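You operate a simulated robot arm through the tools that you are given. There is no shell and no other tool.

The job below is to be done with a simulated two-armed robot. You get a single attempt, and the scene is never put back.

JOB
Pick up the dosing bottle from the top deck with one hand, pass it to the other hand and put it on the work plate. Set down upright: dosing bottle.

It is judged by the outcome, as a careful person would: the job done as asked, and still so three seconds after it is handed in. It fails if anything else is knocked over, pushed out of place, dropped, spilled or broken.

ROBOT AND FRAMES
Two 7-joint arms with two-finger parallel grippers on one trunk, on a base that drives. Base frame: it is fixed to the floor where the robot stands at the start and does not move with it; the origin is under the middle of the robot, x ahead of it, y to its left, z up. Lengths are in m, angles in degrees, forces in N, time in s.
The left shoulder is at the start at [0.06, 0.147, 0.526], the right one opposite. With the tool pointing down near the work surface each hand reaches from about 0.1 to 0.64 m from the robot's upright axis, wherever it stands, measured 20 degrees to its own side. Places, roughly: work plate (44x25 cm) [0.08, 1.18, 0.9]. Payload 3.43 kg a hand.
The tool frame of a hand sits at the grasp point between the pads (the TCP): z along the fingers, y along the line on which they close. The tips reach 0.03 m beyond it. Largest opening 0.094 m; finger width 0.028, thickness 0.01; the body of the gripper, 0.05 by 0.096 m, starts 0.055 m behind the TCP.
Orientation is that of the tool frame in the base frame, as a unit quaternion [x, y, z, w]. With the fingers straight down and closing along the base's y, the tool's x points along the base's -x, its y along +y and its z along -z.

CONTROLS
- The arms move only by the tool nudge_tool. It takes "left_plan", "right_plan" or both (then of equal length, played together; a hand with none holds still); each is a list of rows, each a list of 7 numbers: the shift along the base's x, y, z in m, then the turn, a rotation vector about the base's x, y, z in degrees, then the opening in per cent of the stroke, from 0 (shut) to 100 (fully open). In form: [[tx, ty, tz, rx, ry, rz, gripper], ...]. A call has 1 to 20 rows; each row is the pose to reach, as a shift and turn from the pose commanded when the call began. Each row takes 0.2 s and may step no farther than 0.05 m and 8.6 degrees from the row before; otherwise, or with a gripper value out of range, the whole call is refused. A pose out of reach is approached as far as the arm can. The call stops where the force on the tool passes 40 N (or 10 N more than at its start, if that is more) or the arm is blocked; 0.2 s more then pass. The fingers move at their own pace (about 0.072 m/s each) and stop on an object; they squeeze with about 36 N. The grip force told is the motor's: it shows also when the fingers shut on nothing. Time passes only in rows, and 0.2 s behind the last, so rows that repeat a pose let the fingers close. The reply holds the time, the measured pose of the TCP, the force on the tool along the base axes, the opening and the grip force, in the units named above and with some noise, with the torque about the TCP (base axes, N m) and any sound that the robot's microphone picked up.
- Cameras (640 x 400 px; columns grow to the right, rows downward): "scene" is now at [0.0578, -0.0234, 1.1691]; the picture's right is [-0.25, -0.97, 0.00], its down [-0.46, 0.12, -0.88] and it looks along [0.85, -0.22, -0.47] (base axes); focal length 273 px, centre (320, 200). "left" rides on the left gripper at [0.076, -0.014, -0.102] in its tool frame; the picture's right is [0.18, 0.98, 0.00], its down [-0.75, 0.14, -0.64] and it looks along [-0.63, 0.12, 0.77] (tool axes); focal length 243 px, centre (320, 200). "right" rides on the right gripper at [0.076, 0.014, -0.102] in its tool frame; the picture's right is [-0.18, 0.98, 0.00], its down [-0.75, -0.14, -0.64] and it looks along [-0.63, -0.12, 0.77] (tool axes); focal length 243 px, centre (320, 200). There is no depth. A picture from a camera that has moved, and an enlarged one, comes with that camera's place and axes in the base frame and with its lens.
- get_image(camera): a new picture of that camera. The clock stands still meanwhile.
- move_column(by): slides the trunk up (or, below 0, down) by that many m; the arms and the scene camera ride with it, the base frame stays. It gives what a move gives, with no picture.
- roll_base(legs): drives the robot by 1 to 6 legs, each [ahead, left, turn to the left] in m, m and degrees, along the robot's own axes; the way and the turn of a leg run together, so that a leg with both is an arc; at most 1.5 m and 180 degrees a leg. The arms and the cameras ride along, it lands a little off, and it stops where it bumps. It gives what a move gives.
- head_to(pan, tilt): turns the head with the scene camera to pan (to the left, within 86 degrees either way) and tilt (down, from -29 to 69), counted from straight ahead of the robot. It gives what a move gives.
- enlarge(camera, box): a new picture of the part [left, top, right, bottom] of that camera's present view, enlarged. The clock stands still meanwhile.
- finish_job(): hands the job in; it is judged then, once.

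Nothing tells you exact positions but the pictures and the camera data. Unless the task says otherwise, let go and move clear before handing in.

The tools are called after "Request:" as a command line: name --argument value ..., lists and objects as JSON in quotes. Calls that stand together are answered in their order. nudge_tool: Moves the arms, as the interface text tells. Its arguments: {"type":"object","properties":{"left_plan":{"type":"array"},"right_plan":{"type":"array"}},"required":[]} The other tools are called the same way: move_column (by) slides the trunk up or down; roll_base (legs) drives the base; head_to (pan, tilt) turns the head that bears the scene camera; get_image (camera) takes a picture; enlarge (camera, box) takes an enlarged picture of a part of a camera's view; finish_job () hands the job in.

At the start:

```text
t: 0.0
left_tool_pos: [0.3081, 0.0475, 0.981]
left_tcp_rot: [0.0, 1.0, 0.0, 0.001]
left_contact_force: [0.6, -1.1, -0.5]
left_wrist_torque: [0.03, -0.03, -0.02]
left_width: 0.0942
left_grip_force: 0.0
right_tool_pos: [0.3882, -0.2285, 0.9801]
right_tcp_rot: [0.0, 1.0, 0.0, 0.0]
right_contact_force: [0.8, -0.2, -0.1]
right_wrist_torque: [-0.02, 0.02, 0.03]
right_width: 0.094
right_grip_force: 0.1
trunk travel left (down, up): [-0.233, 0.017]
robot x, y, heading: [0.001, 0.0011, 0.2]
head pan, tilt: [-14.7, 28.3]
```

scene: 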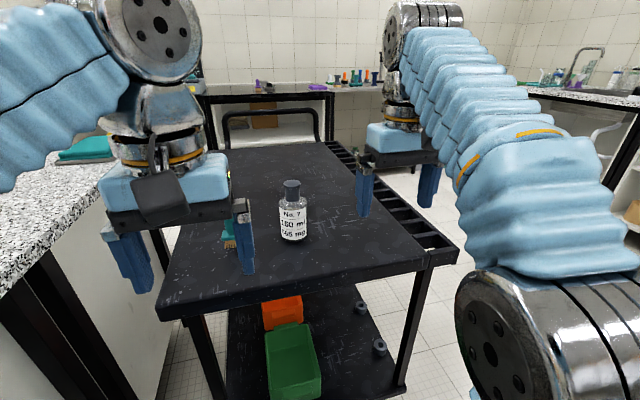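
right: 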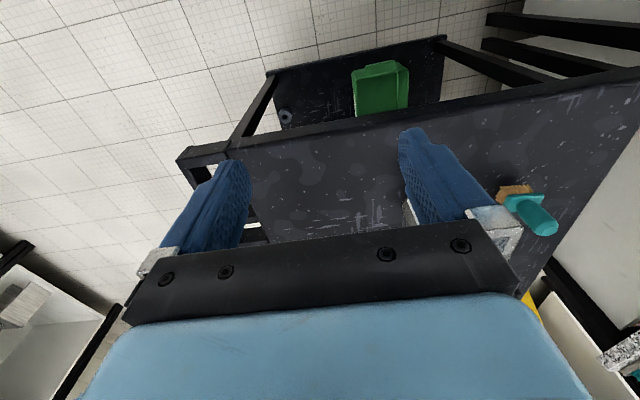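
left: 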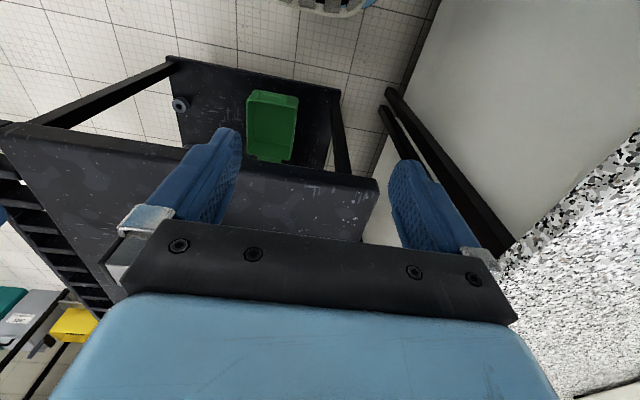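

I see the dosing bottle standing on the dark top deck of a cart ahead of the robot, with a brush-like item just left of it, and the work plate should be off to the robot's left. I'll look closer first, before moving anything.

Request:
enlarge --camera "scene" --box '[200, 150, 400, 275]'

Request:
get_image --camera "scene"

Request:
enlarge --camera "right" --box '[380, 120, 620, 270]'

```text
3.20 times, centred on (300, 212) of scene
camera zoom: at [0.0578, -0.0234, 1.1691], right [-0.25, -0.97, 0.0], down [-0.46, 0.12, -0.88], along [0.85, -0.22, -0.47], focal length 874 px, centre (384, 160)
```

zoom: 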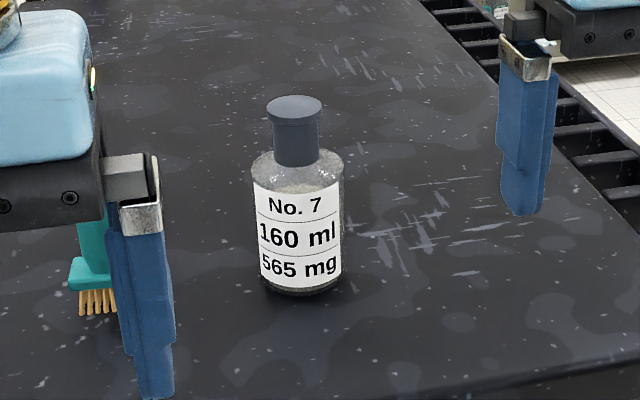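

```text
taken
camera scene: at [0.0578, -0.0234, 1.1691], right [-0.25, -0.97, 0.0], down [-0.46, 0.12, -0.88], along [0.85, -0.22, -0.47], focal length 273 px, centre (320, 200)
```

scene: 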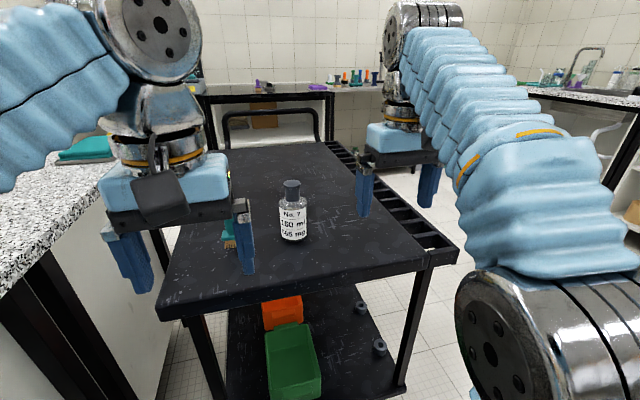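

```text
2.67 times, centred on (500, 195) of right
camera zoom: at [0.3112, -0.2151, 1.0828], right [0.18, 0.98, 0.0], down [0.75, -0.14, 0.64], along [0.63, -0.12, -0.77], focal length 647 px, centre (-160, 213)
```

zoom: 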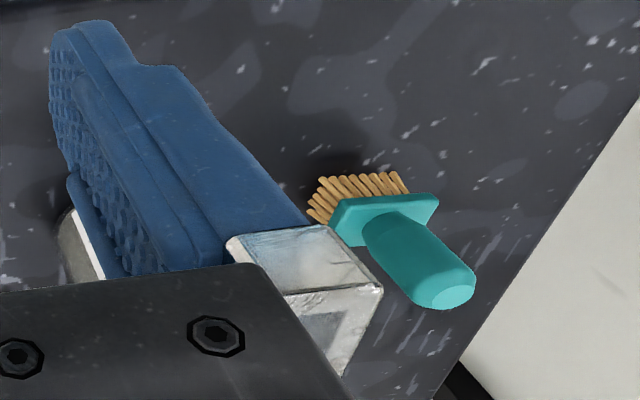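

The bottle looks to stand near [0.65, -0.10] on a deck at about z 0.735, roughly 16 cm tall and 7–8 cm wide. Next I look down at the base clearance and left at the work plate.

Request:
head_to --pan 0 --tilt 65

Request:
get_image --camera "scene"

Request:
head_to --pan 80 --tilt 25

Request:
get_image --camera "scene"

```text
t: 1.0
left_tool_pos: [0.3079, 0.0478, 0.981]
left_tcp_rot: [0.0, 1.0, -0.001, 0.001]
left_contact_force: [0.5, 0.7, 0.1]
left_wrist_torque: [0.01, -0.04, -0.03]
left_width: 0.0941
left_grip_force: 0.0
right_tool_pos: [0.3883, -0.2292, 0.9806]
right_tcp_rot: [-0.001, 1.0, 0.0, 0.0]
right_contact_force: [0.0, 0.9, -0.3]
right_wrist_torque: [-0.02, 0.01, 0.03]
right_width: 0.0939
right_grip_force: 0.0
trunk travel left (down, up): [-0.233, 0.017]
robot x, y, heading: [-0.001, -0.0019, -0.0]
head pan, tilt: [0.0, 65.0]
```

```text
taken
camera scene: at [0.0305, -0.0003, 1.1189], right [0.0, -1.0, 0.0], down [-0.91, 0.0, -0.42], along [0.42, 0.0, -0.91], focal length 273 px, centre (320, 200)
```

scene: 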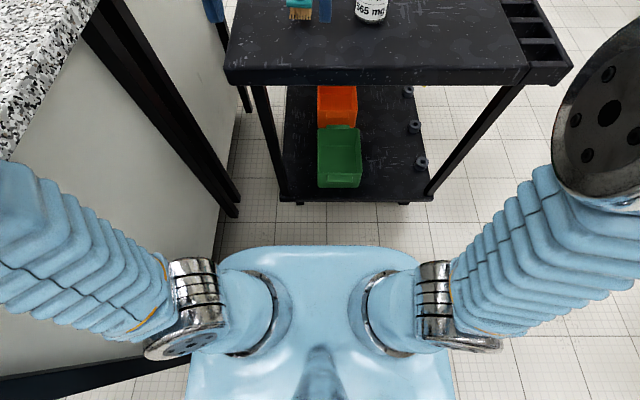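

```text
t: 2.6
left_tool_pos: [0.3071, 0.0476, 0.9811]
left_tcp_rot: [0.0, 1.0, -0.001, 0.0]
left_contact_force: [0.7, -0.3, 0.3]
left_wrist_torque: [0.0, -0.01, -0.01]
left_width: 0.0941
left_grip_force: 0.1
right_tool_pos: [0.3877, -0.2297, 0.9802]
right_tcp_rot: [-0.001, 1.0, 0.0, 0.0]
right_contact_force: [-0.3, 0.1, 0.3]
right_wrist_torque: [0.0, -0.01, -0.01]
right_width: 0.0939
right_grip_force: 0.0
trunk travel left (down, up): [-0.233, 0.017]
robot x, y, heading: [-0.0018, 0.0026, -0.2]
head pan, tilt: [80.0, 25.0]
```

```text
taken
camera scene: at [-0.0142, 0.0904, 1.1744], right [0.98, -0.17, 0.0], down [-0.07, -0.42, -0.91], along [0.16, 0.89, -0.42], focal length 273 px, centre (320, 200)
```

scene: 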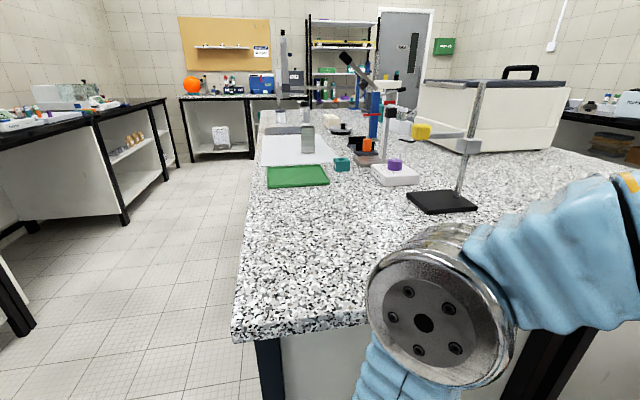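

The bench with granite top runs along the robot's left, and the white plate beyond the green tray matches the work plate's place. I'll zoom in on it.

Request:
enlarge --camera "scene" --box '[220, 70, 460, 220]'

Request:
enlarge --camera "scene" --box '[245, 110, 345, 195]'

```text
2.67 times, centred on (340, 145) of scene
camera zoom: at [-0.0142, 0.0904, 1.1744], right [0.98, -0.17, 0.0], down [-0.07, -0.42, -0.91], along [0.16, 0.89, -0.42], focal length 728 px, centre (267, 347)
```

zoom: 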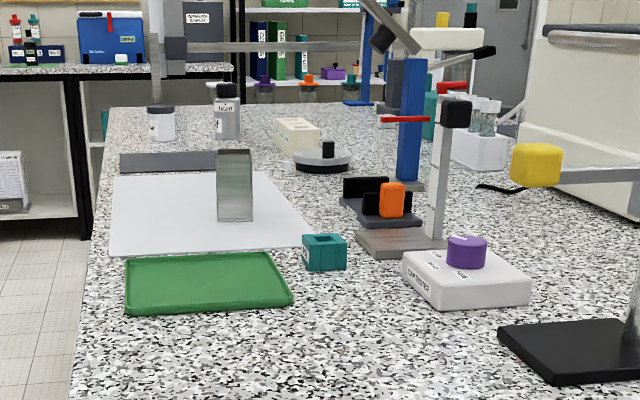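

```text
4.71 times, centred on (295, 152) of scene
camera zoom: at [-0.0142, 0.0904, 1.1744], right [0.98, -0.17, 0.0], down [-0.07, -0.42, -0.91], along [0.16, 0.89, -0.42], focal length 1285 px, centre (438, 424)
```

zoom: 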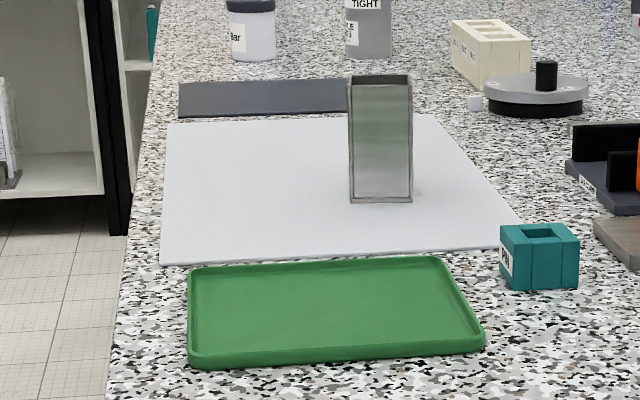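

The work plate spans about x −0.05…0.20, y 0.96…1.40 at z 0.9, with a glass cuvette near (0.12, 1.11). I plan for the right hand to take the bottle by its cap from above, and the left hand then takes the body and places it. First I roll 8 cm forward and look again at the bottle.

Request:
roll_base --legs '[[0.08, 0, 0]]'

Request:
head_to --pan -8 --tilt 38

Request:
get_image --camera "scene"

Request:
get_image --camera "right"

Request:
get_image --camera "left"

```text
t: 3.6
left_tool_pos: [0.3894, 0.0465, 0.9804]
left_tcp_rot: [0.0, 1.0, -0.001, 0.001]
left_contact_force: [-0.5, -0.3, -0.2]
left_wrist_torque: [-0.02, 0.01, 0.02]
left_width: 0.0941
left_grip_force: 0.1
right_tool_pos: [0.4693, -0.2299, 0.9807]
right_tcp_rot: [0.001, 1.0, 0.0, 0.0]
right_contact_force: [-0.5, 0.2, 0.5]
right_wrist_torque: [0.02, 0.0, -0.03]
right_width: 0.0939
right_grip_force: 0.0
trunk travel left (down, up): [-0.233, 0.017]
robot x, y, heading: [0.0767, -0.0004, 0.1]
head pan, tilt: [80.0, 25.0]
```

```text
t: 5.2
left_tool_pos: [0.3897, 0.047, 0.98]
left_tcp_rot: [0.001, 1.0, -0.001, 0.0]
left_contact_force: [0.4, -0.2, 0.3]
left_wrist_torque: [-0.01, 0.02, 0.0]
left_width: 0.0941
left_grip_force: 0.2
right_tool_pos: [0.4689, -0.2297, 0.9809]
right_tcp_rot: [0.001, 1.0, 0.001, 0.0]
right_contact_force: [-0.1, -0.1, -0.4]
right_wrist_torque: [-0.02, 0.0, 0.04]
right_width: 0.0942
right_grip_force: 0.0
trunk travel left (down, up): [-0.233, 0.017]
robot x, y, heading: [0.082, 0.0033, -0.1]
head pan, tilt: [-8.0, 38.0]
```

```text
taken
camera scene: at [0.1367, -0.0125, 1.1541], right [-0.14, -0.99, 0.0], down [-0.61, 0.09, -0.79], along [0.78, -0.11, -0.62], focal length 273 px, centre (320, 200)
```

scene: 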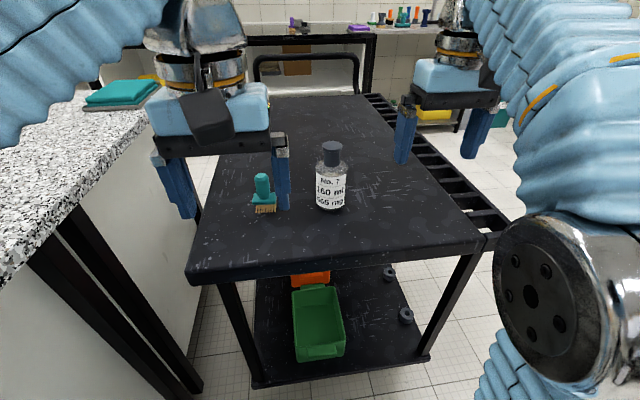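

```text
taken
camera right: at [0.3922, -0.2159, 1.0828], right [0.19, 0.98, 0.0], down [0.75, -0.14, 0.64], along [0.63, -0.12, -0.77], focal length 243 px, centre (320, 200)
```

right: 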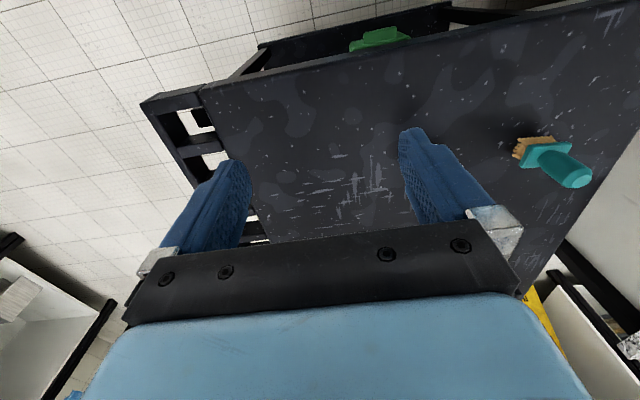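

```text
taken
camera left: at [0.3142, 0.0323, 1.082], right [-0.18, 0.98, 0.0], down [0.75, 0.14, 0.64], along [0.63, 0.12, -0.77], focal length 243 px, centre (320, 200)
```

left: 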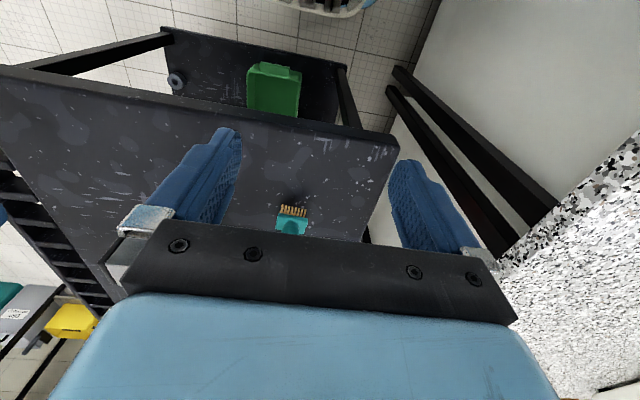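

The brush stands near (0.65, 0.06) with its handle up, and the bottle is to its right with room between. I'll zoom in on the bottle to fix its place and size.

Request:
enlarge --camera "scene" --box '[250, 125, 410, 225]'

Request:
enlarge --camera "left" --box '[220, 130, 400, 243]'

```text
4.00 times, centred on (330, 175) of scene
camera zoom: at [0.1367, -0.0125, 1.1541], right [-0.14, -0.99, 0.0], down [-0.61, 0.09, -0.79], along [0.78, -0.11, -0.62], focal length 1093 px, centre (280, 300)
```

zoom: 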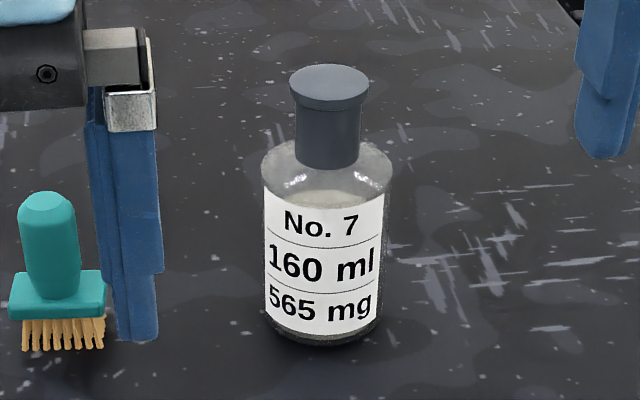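

```text
3.54 times, centred on (310, 186) of left
camera zoom: at [0.3142, 0.0323, 1.082], right [-0.18, 0.98, 0.0], down [0.75, 0.14, 0.64], along [0.63, 0.12, -0.77], focal length 859 px, centre (355, 248)
```

zoom: 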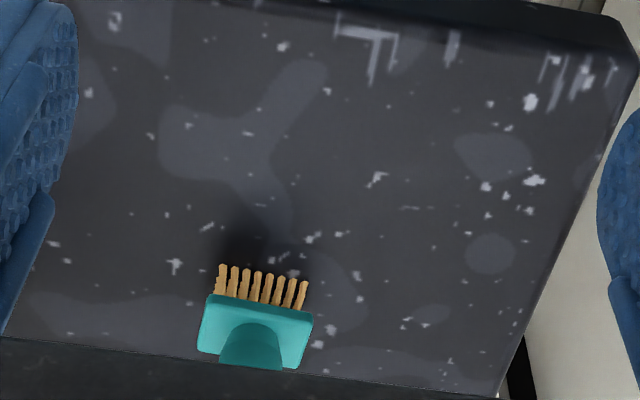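

The bottle is hidden behind a finger in the right wrist view, so I'll shift the left hand out of the way and bring the right hand over in front of the bottle, still high, to get a second sight line.

Request:
nudge_tool --left_plan '[[-0.01, 0.04, 0.0, 0, 0, 0, 100], [-0.02, 0.08, 0.01, 0, 0, 0, 100], [-0.03, 0.11, 0.03, 0, 0, 0, 100]]' --right_plan '[[0.02, 0.04, 0.01, 0, 0, 0, 100], [0.04, 0.08, 0.02, 0, 0, 0, 100], [0.06, 0.12, 0.02, 0, 0, 0, 100]]'

Request:
get_image --camera "right"

Request:
get_image --camera "scene"

```text
t: 6.0
left_tool_pos: [0.3812, 0.0876, 0.979]
left_tcp_rot: [0.001, 1.0, -0.002, 0.002]
left_contact_force: [-0.3, -0.2, -0.3]
left_wrist_torque: [0.09, 0.01, -0.03]
left_width: 0.0941
left_grip_force: 0.2
left hand out of reach, approached as far as the arm can: row 2, 3
right_tool_pos: [0.5142, -0.1456, 0.9755]
right_tcp_rot: [0.004, 1.0, 0.001, 0.012]
right_contact_force: [0.4, 0.0, -1.0]
right_wrist_torque: [-0.03, 0.07, -0.01]
right_width: 0.0943
right_grip_force: 0.1
right hand out of reach, approached as far as the arm can: row 1, 2, 3
trunk travel left (down, up): [-0.233, 0.017]
robot x, y, heading: [0.0828, 0.0024, -0.3]
head pan, tilt: [-8.0, 38.0]
```

```text
taken
camera right: at [0.4362, -0.1307, 1.0756], right [0.19, 0.98, 0.0], down [0.74, -0.15, 0.66], along [0.65, -0.12, -0.75], focal length 243 px, centre (320, 200)
```

right: 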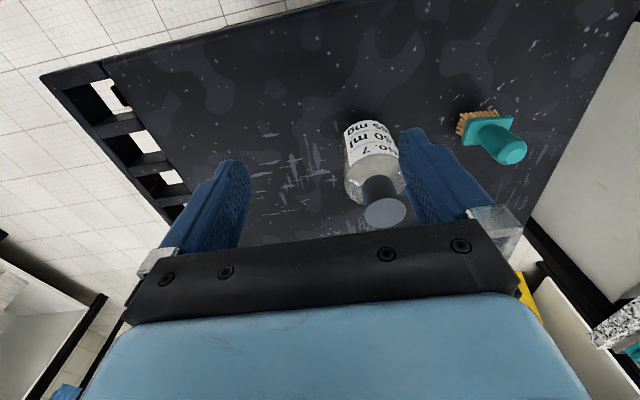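

```text
taken
camera scene: at [0.1383, -0.0119, 1.1539], right [-0.14, -0.99, 0.0], down [-0.61, 0.09, -0.79], along [0.78, -0.11, -0.62], focal length 273 px, centre (320, 200)
```

scene: 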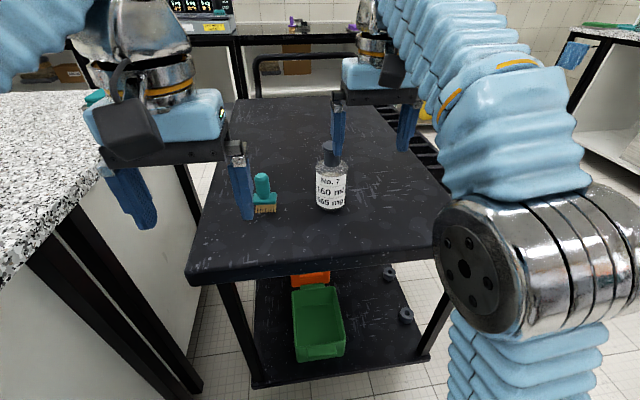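

Reach note: tool-down the hands cannot go much above z≈0.98, so a tilted left-hand grip will be needed on the plate. Now I'll measure the bottle from the right wrist view.

Request:
enlarge --camera "right" --box '[300, 90, 460, 240]'

Request:
enlarge --camera "scene" --box '[250, 125, 410, 225]'

Request:
enlarge --camera "right" --box '[430, 90, 550, 180]'

```text
2.67 times, centred on (380, 165) of right
camera zoom: at [0.4362, -0.1307, 1.0756], right [0.19, 0.98, 0.0], down [0.74, -0.15, 0.66], along [0.65, -0.12, -0.75], focal length 647 px, centre (160, 293)
```

zoom: 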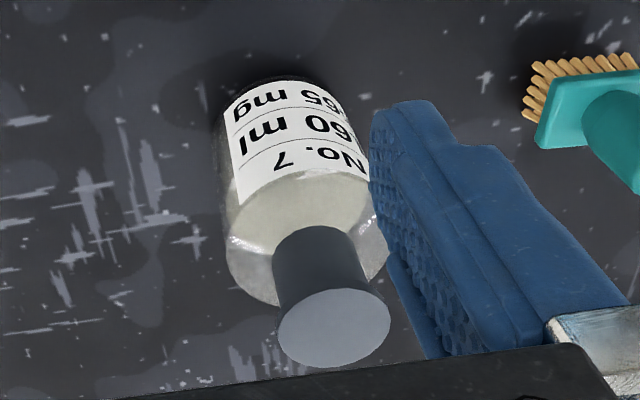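

```text
4.00 times, centred on (330, 175) of scene
camera zoom: at [0.1383, -0.0119, 1.1539], right [-0.14, -0.99, 0.0], down [-0.61, 0.09, -0.79], along [0.78, -0.11, -0.62], focal length 1093 px, centre (280, 300)
```

zoom: 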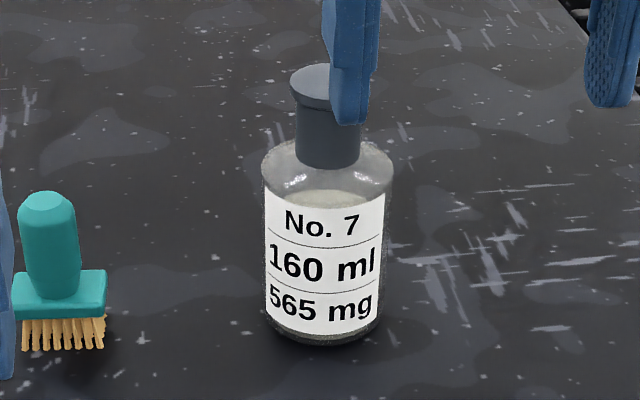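

```text
4.44 times, centred on (490, 135) of right
camera zoom: at [0.4362, -0.1307, 1.0756], right [0.19, 0.98, 0.0], down [0.74, -0.15, 0.66], along [0.65, -0.12, -0.75], focal length 1078 px, centre (-436, 489)
```

zoom: 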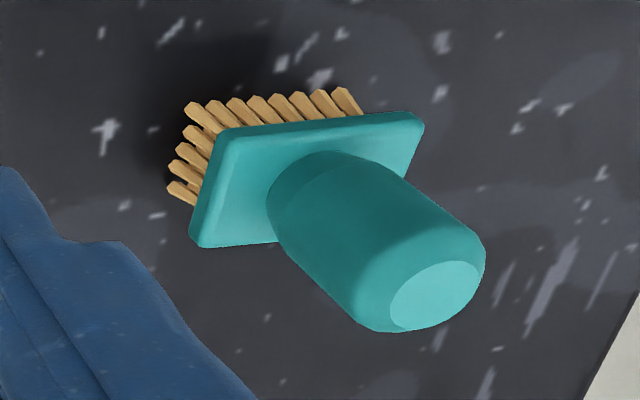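

The bottle's cap top comes out at about (0.598, −0.101, 0.918), the deck at z≈0.778, and the body about 66 mm wide, the cap about 38 mm. I'll check the floor clearance to the cart before rolling a bit closer.

Request:
head_to --pan 0 --tilt 69

Request:
get_image --camera "scene"

```text
t: 7.0
left_tool_pos: [0.3797, 0.0873, 0.9809]
left_tcp_rot: [0.001, 1.0, -0.001, 0.002]
left_contact_force: [1.1, -0.1, 0.4]
left_wrist_torque: [0.0, -0.03, -0.05]
left_width: 0.0942
left_grip_force: 0.1
right_tool_pos: [0.5136, -0.1455, 0.9759]
right_tcp_rot: [0.001, 1.0, -0.001, 0.012]
right_contact_force: [-0.1, -0.2, 0.0]
right_wrist_torque: [-0.02, 0.0, 0.04]
right_width: 0.0939
right_grip_force: 0.1
trunk travel left (down, up): [-0.233, 0.017]
robot x, y, heading: [0.081, -0.0016, -0.4]
head pan, tilt: [0.0, 68.8]
```

```text
taken
camera scene: at [0.1072, -0.0004, 1.115], right [0.0, -1.0, 0.0], down [-0.93, 0.0, -0.36], along [0.36, 0.0, -0.93], focal length 273 px, centre (320, 200)
```

scene: 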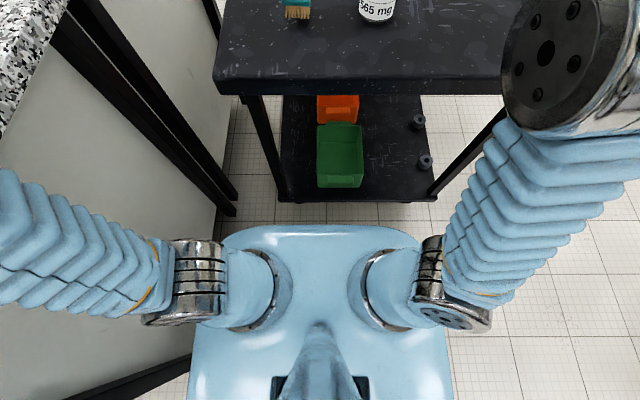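

The clearance looks thin but fine, so rather than roll closer I'll raise the trunk a little and lower the right hand in front of the bottle. That gives it more horizontal reach.

Request:
move_column --by 0.016

Request:
nudge_tool --right_plan '[[-0.005, 0.003, -0.03, 0, 0, 0, 100], [-0.01, 0.006, -0.06, 0, 0, 0, 100], [-0.015, 0.009, -0.095, 0, 0, 0, 100]]'

Request:
head_to --pan -5 --tilt 38

Request:
get_image --camera "right"

Request:
get_image --camera "scene"

```text
t: 7.6
left_tool_pos: [0.3791, 0.088, 0.9963]
left_tcp_rot: [0.001, 1.0, -0.001, 0.002]
left_contact_force: [0.2, -0.8, 0.1]
left_wrist_torque: [0.0, -0.04, 0.0]
left_width: 0.0939
left_grip_force: 0.0
right_tool_pos: [0.5131, -0.1457, 0.9921]
right_tcp_rot: [0.003, 1.0, 0.001, 0.012]
right_contact_force: [0.0, -0.1, -0.1]
right_wrist_torque: [0.01, -0.02, -0.01]
right_width: 0.0936
right_grip_force: 0.1
trunk travel left (down, up): [-0.249, 0.001]
robot x, y, heading: [0.0836, 0.0005, -0.3]
head pan, tilt: [0.0, 68.8]
```

```text
t: 8.4
left_tool_pos: [0.38, 0.0874, 0.9956]
left_tcp_rot: [0.001, 1.0, 0.0, 0.001]
left_contact_force: [0.2, -0.8, 0.6]
left_wrist_torque: [0.03, -0.03, -0.01]
left_width: 0.0939
left_grip_force: 0.0
right_tool_pos: [0.4998, -0.1344, 0.8973]
right_tcp_rot: [0.001, 1.0, 0.0, 0.012]
right_contact_force: [0.2, -0.8, 0.5]
right_wrist_torque: [0.02, -0.04, -0.04]
right_width: 0.094
right_grip_force: 0.0
trunk travel left (down, up): [-0.249, 0.001]
robot x, y, heading: [0.0837, -0.0006, -0.0]
head pan, tilt: [0.0, 68.8]
```

```text
t: 9.4
left_tool_pos: [0.3793, 0.0859, 0.9957]
left_tcp_rot: [0.0, 1.0, -0.001, 0.002]
left_contact_force: [-0.1, 0.6, -0.9]
left_wrist_torque: [0.03, -0.01, 0.02]
left_width: 0.094
left_grip_force: 0.1
right_tool_pos: [0.5006, -0.1358, 0.8977]
right_tcp_rot: [0.003, 1.0, 0.001, 0.013]
right_contact_force: [-0.5, 0.0, -0.4]
right_wrist_torque: [-0.03, 0.05, 0.0]
right_width: 0.094
right_grip_force: 0.1
trunk travel left (down, up): [-0.249, 0.001]
robot x, y, heading: [0.0813, 0.0036, 0.0]
head pan, tilt: [-5.0, 38.0]
```

```text
taken
camera right: at [0.4213, -0.1218, 0.9984], right [0.19, 0.98, 0.01], down [0.74, -0.15, 0.66], along [0.65, -0.12, -0.75], focal length 243 px, centre (320, 200)
```

right: 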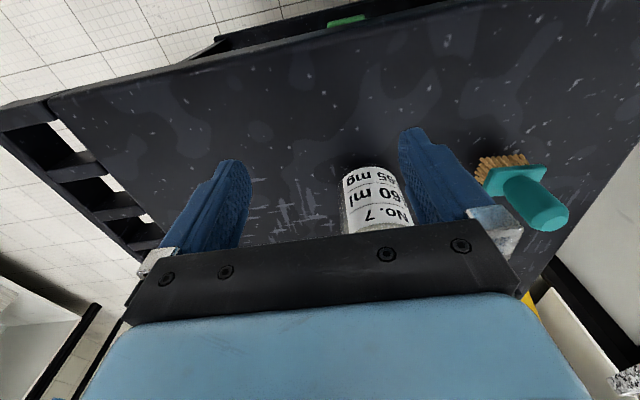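

```text
taken
camera scene: at [0.1372, -0.008, 1.17], right [-0.09, -1.0, 0.0], down [-0.61, 0.06, -0.79], along [0.78, -0.07, -0.62], focal length 273 px, centre (320, 200)
```

scene: 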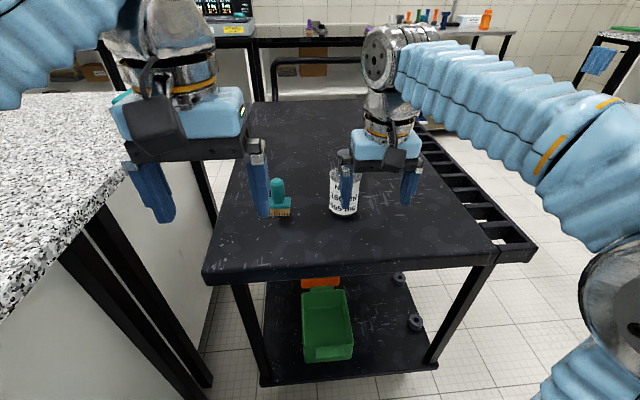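

The right hand is now at about (0.50, −0.135, 0.897), in front of the bottle and about 3.5 cm to its right. I'll line it up in y and check the straddle before moving forward.

Request:
nudge_tool --right_plan '[[0.0, 0.017, 0.002, 0, 0, 0, 100], [0.0, 0.034, 0.005, 0, 0, 0, 100], [0.0, 0.034, 0.005, 0, 0, 0, 100]]'

Request:
get_image --camera "right"

Request:
enlarge --camera "scene" --box '[260, 100, 440, 225]'

```text
t: 10.2
left_tool_pos: [0.3804, 0.0872, 0.9956]
left_tcp_rot: [0.001, 1.0, -0.001, 0.001]
left_contact_force: [0.4, 0.6, 0.3]
left_wrist_torque: [0.02, 0.0, -0.02]
left_width: 0.0942
left_grip_force: 0.1
right_tool_pos: [0.4997, -0.1019, 0.9024]
right_tcp_rot: [0.003, 1.0, 0.0, 0.012]
right_contact_force: [-0.2, 0.5, -0.9]
right_wrist_torque: [0.02, 0.0, 0.01]
right_width: 0.0937
right_grip_force: 0.0
trunk travel left (down, up): [-0.249, 0.001]
robot x, y, heading: [0.0814, 0.0002, -0.1]
head pan, tilt: [-5.0, 38.0]
```

```text
taken
camera right: at [0.4203, -0.0875, 1.0027], right [0.19, 0.98, 0.01], down [0.74, -0.15, 0.66], along [0.65, -0.12, -0.75], focal length 243 px, centre (320, 200)
```

right: 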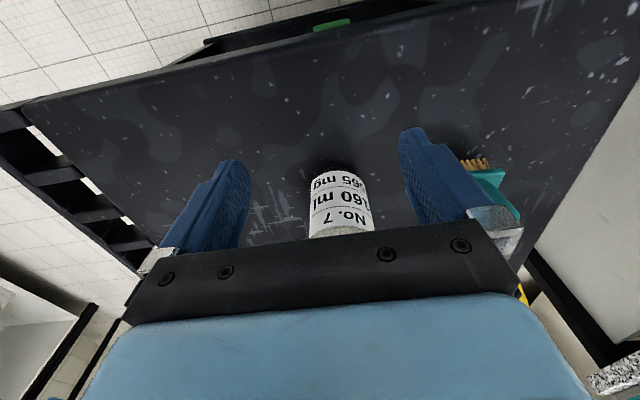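

```text
3.20 times, centred on (350, 162) of scene
camera zoom: at [0.1372, -0.0079, 1.1701], right [-0.09, -1.0, 0.0], down [-0.61, 0.06, -0.79], along [0.78, -0.07, -0.62], focal length 874 px, centre (224, 320)
```

zoom: 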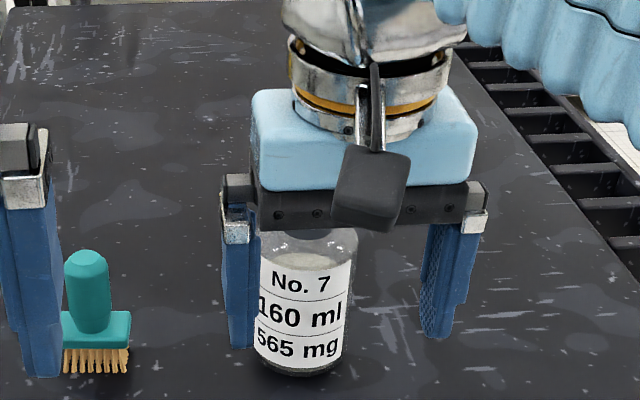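

The hand is centred on the bottle to within a couple of millimetres in y. I'll move forward in small steps so the fingers straddle the cap.

Request:
nudge_tool --right_plan '[[0.02, 0.0, 0.0, 0, 0, 0, 100], [0.04, 0.0, 0.0, 0, 0, 0, 100], [0.06, 0.0, 0.0, 0, 0, 0, 100], [0.075, 0.0, 0.0, 0, 0, 0, 100], [0.075, 0.0, 0.0, 0, 0, 0, 100]]'

Request:
get_image --camera "right"

Request:
enlarge --camera "scene" --box '[260, 100, 440, 225]'

```text
t: 11.4
left_tool_pos: [0.3794, 0.0869, 0.9959]
left_tcp_rot: [0.001, 1.0, 0.0, 0.002]
left_contact_force: [-0.4, -0.1, 1.0]
left_wrist_torque: [0.0, 0.03, 0.02]
left_width: 0.0937
left_grip_force: 0.2
right_tool_pos: [0.575, -0.104, 0.902]
right_tcp_rot: [0.002, 1.0, 0.001, 0.013]
right_contact_force: [1.0, 0.1, -1.3]
right_wrist_torque: [-0.02, 0.0, 0.01]
right_width: 0.0939
right_grip_force: 0.2
trunk travel left (down, up): [-0.249, 0.001]
robot x, y, heading: [0.0821, 0.0025, -0.3]
head pan, tilt: [-5.0, 38.0]
```

```text
taken
camera right: at [0.4961, -0.089, 1.003], right [0.19, 0.98, 0.01], down [0.74, -0.15, 0.66], along [0.65, -0.12, -0.75], focal length 243 px, centre (320, 200)
```

right: 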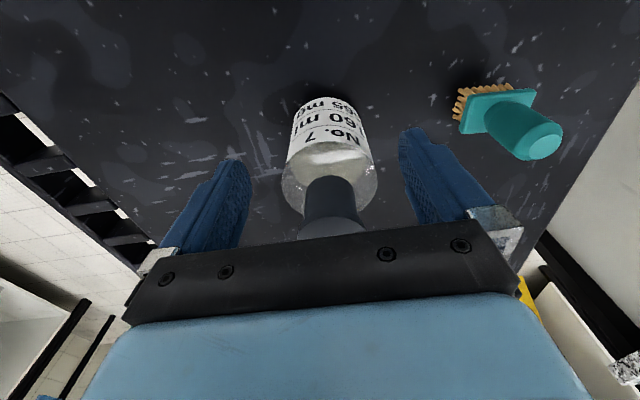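

```text
3.20 times, centred on (350, 162) of scene
camera zoom: at [0.1373, -0.008, 1.1701], right [-0.09, -1.0, 0.0], down [-0.61, 0.06, -0.79], along [0.78, -0.07, -0.62], focal length 874 px, centre (224, 320)
```

zoom: 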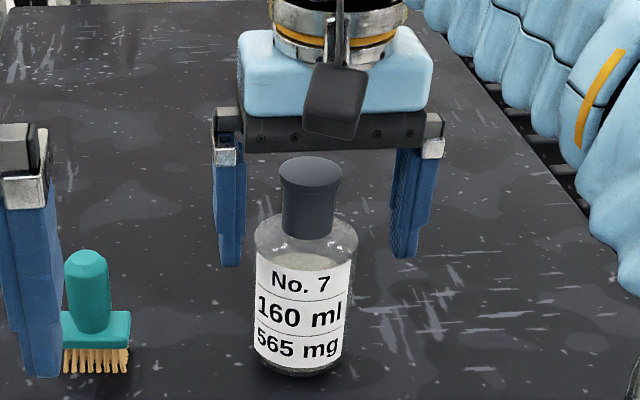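

The fingers are beside the cap now, with the bottle axis about 2.5 cm further on. I'll go the rest of the way, 4 mm higher to keep the tips off the bottle's shoulder, then close gently on the cap.

Request:
nudge_tool --right_plan '[[0.013, 0.001, 0.003, 0, 0, 0, 100], [0.026, 0.002, 0.004, 0, 0, 0, 100], [0.026, 0.002, 0.004, 0, 0, 0, 100]]'

Request:
enlarge --camera "scene" --box '[260, 100, 440, 225]'

Request:
get_image --camera "right"

```text
t: 12.2
left_tool_pos: [0.3804, 0.0883, 0.9954]
left_tcp_rot: [0.0, 1.0, -0.001, 0.001]
left_contact_force: [0.5, 0.5, -0.1]
left_wrist_torque: [-0.01, 0.03, 0.01]
left_width: 0.0939
left_grip_force: 0.0
right_tool_pos: [0.6013, -0.1008, 0.9057]
right_tcp_rot: [0.002, 1.0, 0.001, 0.012]
right_contact_force: [0.4, -0.2, -0.1]
right_wrist_torque: [0.02, 0.0, 0.01]
right_width: 0.094
right_grip_force: 0.1
trunk travel left (down, up): [-0.249, 0.001]
robot x, y, heading: [0.0844, -0.0005, -0.0]
head pan, tilt: [-5.0, 38.0]
```

```text
3.20 times, centred on (350, 162) of scene
camera zoom: at [0.1374, -0.008, 1.1701], right [-0.09, -1.0, 0.0], down [-0.61, 0.06, -0.79], along [0.78, -0.07, -0.62], focal length 874 px, centre (224, 320)
```

zoom: 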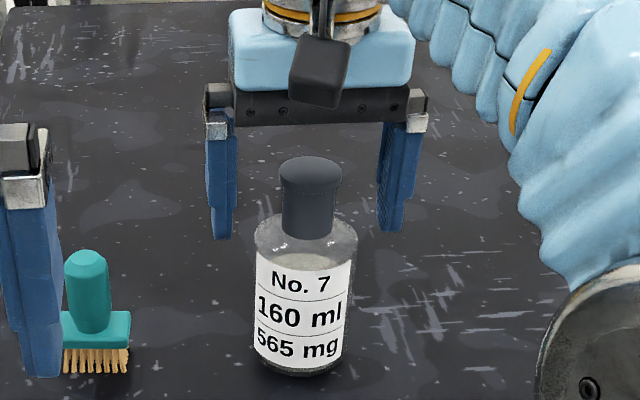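

```text
taken
camera right: at [0.5219, -0.0865, 1.0059], right [0.19, 0.98, 0.01], down [0.74, -0.15, 0.66], along [0.65, -0.12, -0.75], focal length 243 px, centre (320, 200)
```

right: 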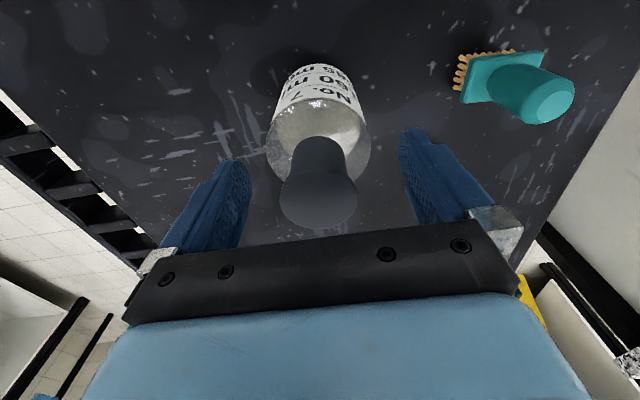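

The cap top sits right at the grasp point in the right wrist view, so I close the right fingers on it.

Request:
nudge_tool --right_plan '[[0, 0, 0, 0, 0, 0, 30], [0, 0, 0, 0, 0, 0, 0], [0, 0, 0, 0, 0, 0, 0], [0, 0, 0, 0, 0, 0, 0], [0, 0, 0, 0, 0, 0, 0]]'

Request:
enlarge --camera "scene" --box '[260, 100, 440, 225]'

Request:
get_image --camera "right"

```text
t: 13.3
left_tool_pos: [0.3796, 0.0878, 0.996]
left_tcp_rot: [0.001, 1.0, -0.001, 0.003]
left_contact_force: [-0.5, 0.7, 0.2]
left_wrist_torque: [0.01, -0.01, 0.0]
left_width: 0.094
left_grip_force: 0.1
right_tool_pos: [0.6001, -0.0999, 0.9092]
right_tcp_rot: [0.003, 1.0, 0.003, 0.016]
right_contact_force: [-2.8, 0.4, 16.6]
right_wrist_torque: [-0.22, 0.79, -0.07]
right_width: 0.0372
right_grip_force: 36.0
trunk travel left (down, up): [-0.249, 0.001]
robot x, y, heading: [0.0814, 0.0028, -0.1]
head pan, tilt: [-5.0, 38.0]
stopped in row 5 (right hand): the force on the tool passed its limit at 42 N (the readings are from after the stop); the commanded pose is now the measured one
```

```text
3.20 times, centred on (350, 162) of scene
camera zoom: at [0.1359, -0.0078, 1.1699], right [-0.09, -1.0, 0.0], down [-0.61, 0.05, -0.79], along [0.79, -0.07, -0.61], focal length 874 px, centre (224, 320)
```

zoom: 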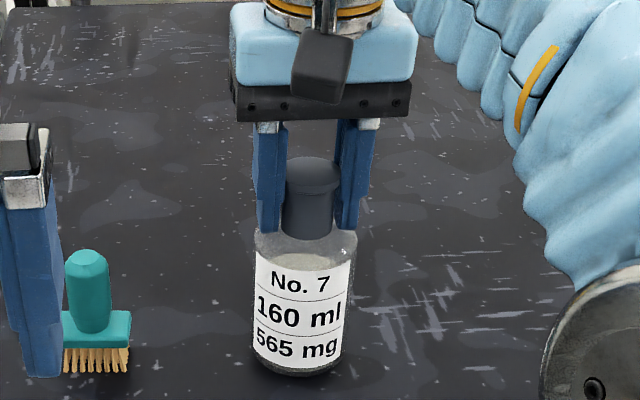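

```text
taken
camera right: at [0.5193, -0.087, 1.009], right [0.19, 0.98, 0.01], down [0.73, -0.15, 0.67], along [0.66, -0.12, -0.75], focal length 243 px, centre (320, 200)
```

right: 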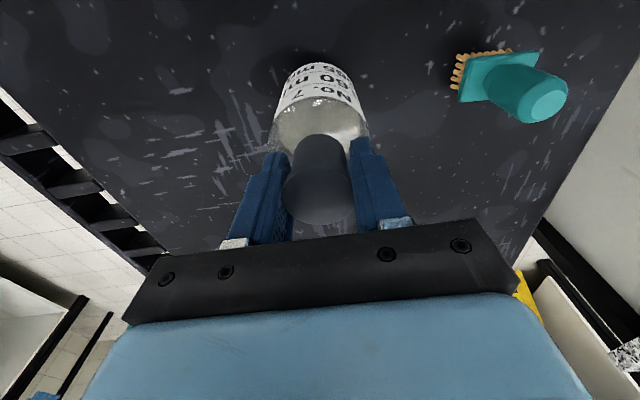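

The cap is held (width 37 mm, 36 N), with the tips lightly bearing on the bottle's shoulder. I'll lift gently by 2 cm and check.

Request:
nudge_tool --right_plan '[[0, 0, 0.004, 0, 0, 0, 0], [0, 0, 0.01, 0, 0, 0, 0], [0, 0, 0.02, 0, 0, 0, 0], [0, 0, 0.02, 0, 0, 0, 0]]'

Request:
get_image --camera "scene"

Request:
get_image --camera "right"

```text
t: 14.3
left_tool_pos: [0.3784, 0.0855, 0.9957]
left_tcp_rot: [0.001, 1.0, 0.0, 0.002]
left_contact_force: [0.3, -0.4, 0.6]
left_wrist_torque: [-0.01, 0.02, -0.02]
left_width: 0.094
left_grip_force: 0.0
right_tool_pos: [0.6007, -0.1007, 0.9263]
right_tcp_rot: [0.003, 1.0, 0.002, 0.015]
right_contact_force: [0.1, 0.2, -2.2]
right_wrist_torque: [0.01, -0.01, 0.0]
right_width: 0.0371
right_grip_force: 36.4
trunk travel left (down, up): [-0.249, 0.001]
robot x, y, heading: [0.084, 0.0014, -0.1]
head pan, tilt: [-5.0, 38.0]
```

```text
taken
camera scene: at [0.1374, -0.008, 1.1701], right [-0.09, -1.0, 0.0], down [-0.61, 0.06, -0.79], along [0.78, -0.07, -0.62], focal length 273 px, centre (320, 200)
```

scene: 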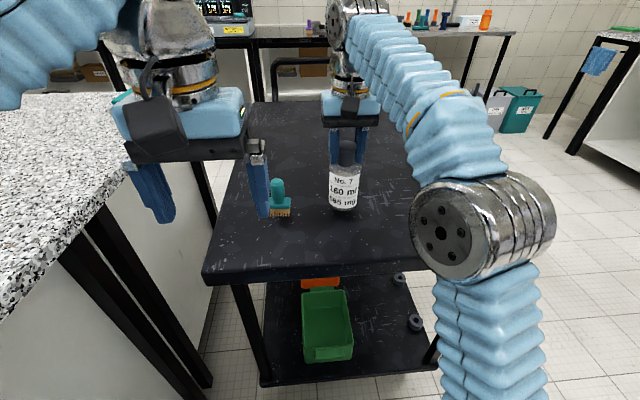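

```text
taken
camera right: at [0.5209, -0.0858, 1.0273], right [0.19, 0.98, 0.01], down [0.73, -0.15, 0.66], along [0.65, -0.12, -0.75], focal length 243 px, centre (320, 200)
```

right: 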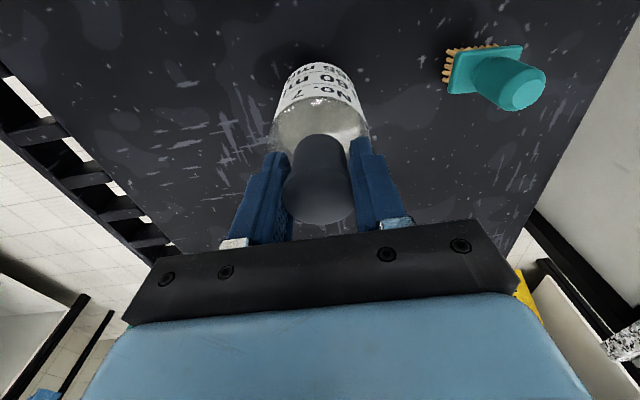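

The bottle is off the deck (about 2.2 N, grip steady). Next I lift a bit more while pulling back, staying clear of the brush.

Request:
nudge_tool --right_plan '[[-0.01, 0, 0.01, 0, 0, 0, 0], [-0.03, 0, 0.02, 0, 0, 0, 0], [-0.05, 0, 0.03, 0, 0, 0, 0], [-0.07, 0, 0.035, 0, 0, 0, 0], [-0.09, 0, 0.035, 0, 0, 0, 0], [-0.09, 0, 0.035, 0, 0, 0, 0]]'

Request:
get_image --camera "scene"

```text
t: 15.7
left_tool_pos: [0.3796, 0.0863, 0.9955]
left_tcp_rot: [0.001, 1.0, -0.001, 0.002]
left_contact_force: [0.4, 0.5, -0.7]
left_wrist_torque: [-0.01, -0.02, -0.04]
left_width: 0.0939
left_grip_force: 0.1
right_tool_pos: [0.5091, -0.1012, 0.9623]
right_tcp_rot: [0.003, 1.0, 0.001, 0.016]
right_contact_force: [-0.2, 0.0, -2.4]
right_wrist_torque: [-0.03, -0.01, 0.04]
right_width: 0.0371
right_grip_force: 36.0
trunk travel left (down, up): [-0.249, 0.001]
robot x, y, heading: [0.0788, -0.0023, -0.3]
head pan, tilt: [-5.0, 38.0]
```

```text
taken
camera scene: at [0.1372, -0.0081, 1.1701], right [-0.09, -1.0, 0.0], down [-0.61, 0.06, -0.79], along [0.78, -0.07, -0.62], focal length 273 px, centre (320, 200)
```

scene: 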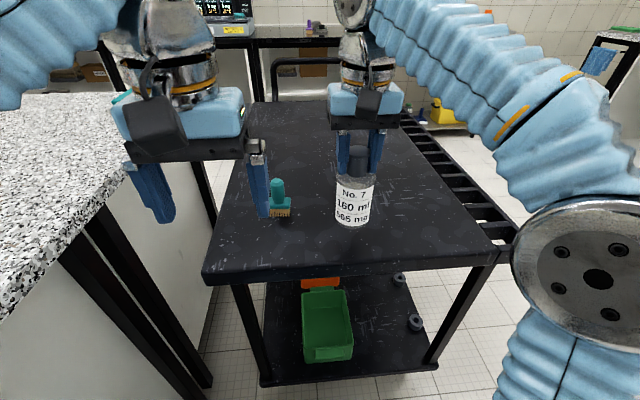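

The bottle hangs upright with its base about 5 cm above the deck. I'll back the robot off the cart by 15 cm so the handover happens in free air.

Request:
roll_base --legs '[[-0.15, 0, 0]]'

Request:
head_to --pan 86 --tilt 40

Request:
get_image --camera "scene"

Request:
head_to --pan -5 --tilt 38

Request:
get_image --camera "scene"

```text
t: 17.1
left_tool_pos: [0.2303, 0.0888, 0.9965]
left_tcp_rot: [0.0, 1.0, -0.001, 0.002]
left_contact_force: [-0.9, -0.3, 0.1]
left_wrist_torque: [0.0, -0.01, -0.01]
left_width: 0.0942
left_grip_force: 0.1
right_tool_pos: [0.3602, -0.0986, 0.9626]
right_tcp_rot: [0.001, 1.0, 0.001, 0.015]
right_contact_force: [-0.3, -0.2, -2.7]
right_wrist_torque: [-0.03, 0.05, 0.0]
right_width: 0.037
right_grip_force: 35.9
trunk travel left (down, up): [-0.249, 0.001]
robot x, y, heading: [-0.0636, 0.0012, 0.1]
head pan, tilt: [-5.0, 38.0]
```

```text
t: 18.7
left_tool_pos: [0.229, 0.0877, 0.9956]
left_tcp_rot: [-0.001, 1.0, -0.001, 0.001]
left_contact_force: [0.4, -0.5, -0.4]
left_wrist_torque: [-0.01, 0.01, 0.03]
left_width: 0.094
left_grip_force: 0.0
right_tool_pos: [0.361, -0.0995, 0.9624]
right_tcp_rot: [0.001, 1.0, 0.002, 0.015]
right_contact_force: [-0.1, 0.4, -1.7]
right_wrist_torque: [0.01, -0.01, 0.02]
right_width: 0.0368
right_grip_force: 36.0
trunk travel left (down, up): [-0.249, 0.001]
robot x, y, heading: [-0.066, -0.0018, 0.1]
head pan, tilt: [85.9, 40.0]
```

```text
taken
camera scene: at [-0.0923, 0.0846, 1.1671], right [1.0, -0.07, 0.0], down [-0.05, -0.64, -0.77], along [0.05, 0.76, -0.64], focal length 273 px, centre (320, 200)
```

scene: 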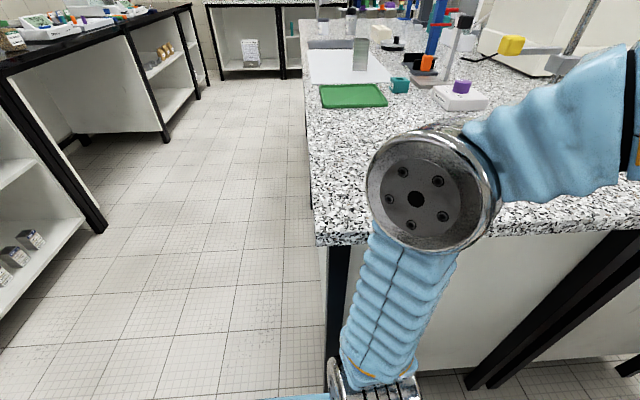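

```text
t: 20.4
left_tool_pos: [0.2283, 0.0882, 0.9964]
left_tcp_rot: [0.001, 1.0, -0.001, 0.002]
left_contact_force: [-0.1, 0.6, 0.3]
left_wrist_torque: [-0.02, 0.02, -0.02]
left_width: 0.094
left_grip_force: 0.1
right_tool_pos: [0.3599, -0.0999, 0.9621]
right_tcp_rot: [0.002, 1.0, 0.002, 0.015]
right_contact_force: [0.8, -0.3, -2.1]
right_wrist_torque: [-0.01, -0.04, -0.02]
right_width: 0.0369
right_grip_force: 35.7
trunk travel left (down, up): [-0.249, 0.001]
robot x, y, heading: [-0.0672, 0.001, -0.1]
head pan, tilt: [-5.0, 38.0]
```

```text
taken
camera scene: at [-0.0124, -0.0077, 1.1701], right [-0.09, -1.0, 0.0], down [-0.61, 0.05, -0.79], along [0.78, -0.07, -0.62], focal length 273 px, centre (320, 200)
```

scene: 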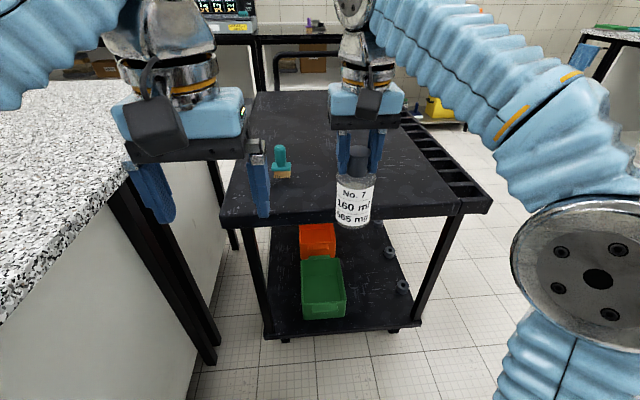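

The aisle to the left is clear. Before backing off further to free the left elbow from the bench end, I'll check both sides near the robot.

Request:
head_to --pan 86 --tilt 62

Request:
get_image --camera "scene"

Request:
head_to --pan -86 --tilt 50

Request:
get_image --camera "scene"

```text
t: 22.0
left_tool_pos: [0.23, 0.0877, 0.9967]
left_tcp_rot: [0.0, 1.0, -0.001, 0.001]
left_contact_force: [0.0, 0.3, -0.4]
left_wrist_torque: [-0.01, -0.02, -0.02]
left_width: 0.094
left_grip_force: 0.0
right_tool_pos: [0.359, -0.0994, 0.963]
right_tcp_rot: [0.002, 1.0, 0.002, 0.015]
right_contact_force: [0.9, -0.9, -1.9]
right_wrist_torque: [0.02, 0.01, -0.01]
right_width: 0.0371
right_grip_force: 36.0
trunk travel left (down, up): [-0.249, 0.001]
robot x, y, heading: [-0.0647, 0.0002, -0.3]
head pan, tilt: [85.9, 62.0]
```

```text
taken
camera scene: at [-0.0938, 0.064, 1.1381], right [1.0, -0.07, 0.0], down [-0.06, -0.88, -0.47], along [0.03, 0.47, -0.88], focal length 273 px, centre (320, 200)
```

scene: 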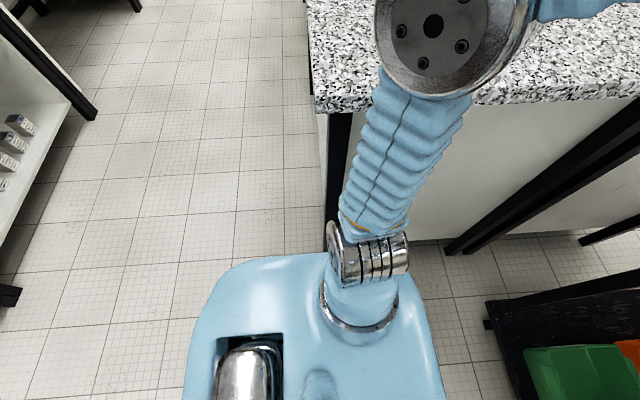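

```text
t: 24.6
left_tool_pos: [0.2293, 0.0873, 0.9951]
left_tcp_rot: [0.0, 1.0, -0.001, 0.002]
left_contact_force: [-0.1, -0.7, 1.7]
left_wrist_torque: [0.0, 0.02, -0.04]
left_width: 0.0937
left_grip_force: 0.1
right_tool_pos: [0.3607, -0.0996, 0.9635]
right_tcp_rot: [0.002, 1.0, 0.002, 0.015]
right_contact_force: [0.0, 0.8, -1.9]
right_wrist_torque: [0.01, -0.03, 0.01]
right_width: 0.0369
right_grip_force: 36.3
trunk travel left (down, up): [-0.249, 0.001]
robot x, y, heading: [-0.0666, -0.0003, -0.3]
head pan, tilt: [-85.9, 50.0]
```

```text
taken
camera scene: at [-0.0929, -0.077, 1.1529], right [-1.0, -0.07, 0.0], down [-0.05, 0.76, -0.64], along [0.05, -0.64, -0.77], focal length 273 px, centre (320, 200)
```

scene: 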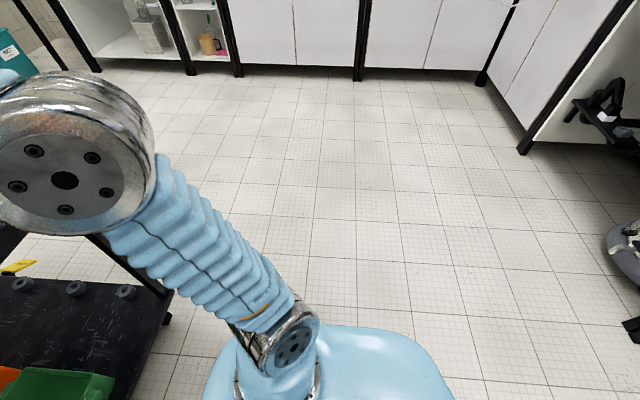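

Both sides and the way back are clear for a short move. I'll back up another 36 cm so the left arm is free of the bench.

Request:
roll_base --legs '[[-0.36, 0, 0]]'

Request:
head_to --pan 0 --tilt 38

Request:
get_image --camera "scene"

```text
t: 26.9
left_tool_pos: [-0.1291, 0.0881, 0.9953]
left_tcp_rot: [-0.001, 1.0, 0.0, 0.002]
left_contact_force: [0.5, -0.4, 0.4]
left_wrist_torque: [0.0, 0.01, 0.03]
left_width: 0.094
left_grip_force: 0.1
right_tool_pos: [0.0019, -0.0985, 0.9621]
right_tcp_rot: [0.001, 1.0, 0.002, 0.015]
right_contact_force: [-0.3, 0.1, -1.9]
right_wrist_torque: [0.0, 0.04, 0.02]
right_width: 0.0371
right_grip_force: 35.9
trunk travel left (down, up): [-0.249, 0.001]
robot x, y, heading: [-0.4295, 0.0019, 0.2]
head pan, tilt: [-85.9, 50.0]
```

```text
t: 28.5
left_tool_pos: [-0.1283, 0.0883, 0.9968]
left_tcp_rot: [0.0, 1.0, -0.001, 0.001]
left_contact_force: [0.1, -0.4, 0.4]
left_wrist_torque: [0.02, 0.0, 0.0]
left_width: 0.094
left_grip_force: 0.0
right_tool_pos: [0.0011, -0.0991, 0.9625]
right_tcp_rot: [0.0, 1.0, 0.003, 0.015]
right_contact_force: [-0.4, -0.2, -2.4]
right_wrist_torque: [-0.01, 0.01, -0.01]
right_width: 0.037
right_grip_force: 35.9
trunk travel left (down, up): [-0.249, 0.001]
robot x, y, heading: [-0.4256, -0.0021, 0.2]
head pan, tilt: [0.0, 38.0]
```

```text
taken
camera scene: at [-0.3705, -0.0004, 1.1701], right [0.0, -1.0, 0.0], down [-0.62, 0.0, -0.79], along [0.79, 0.0, -0.62], focal length 273 px, centre (320, 200)
```

scene: 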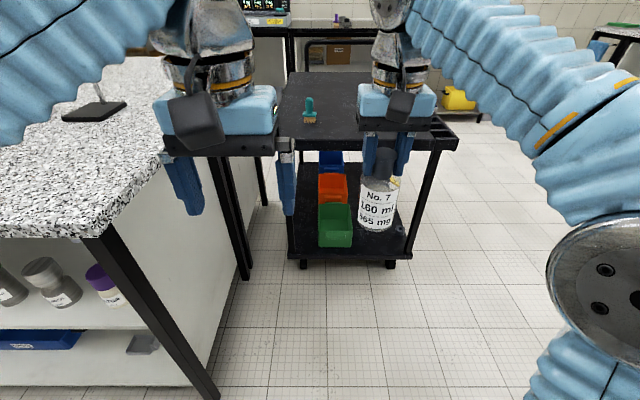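

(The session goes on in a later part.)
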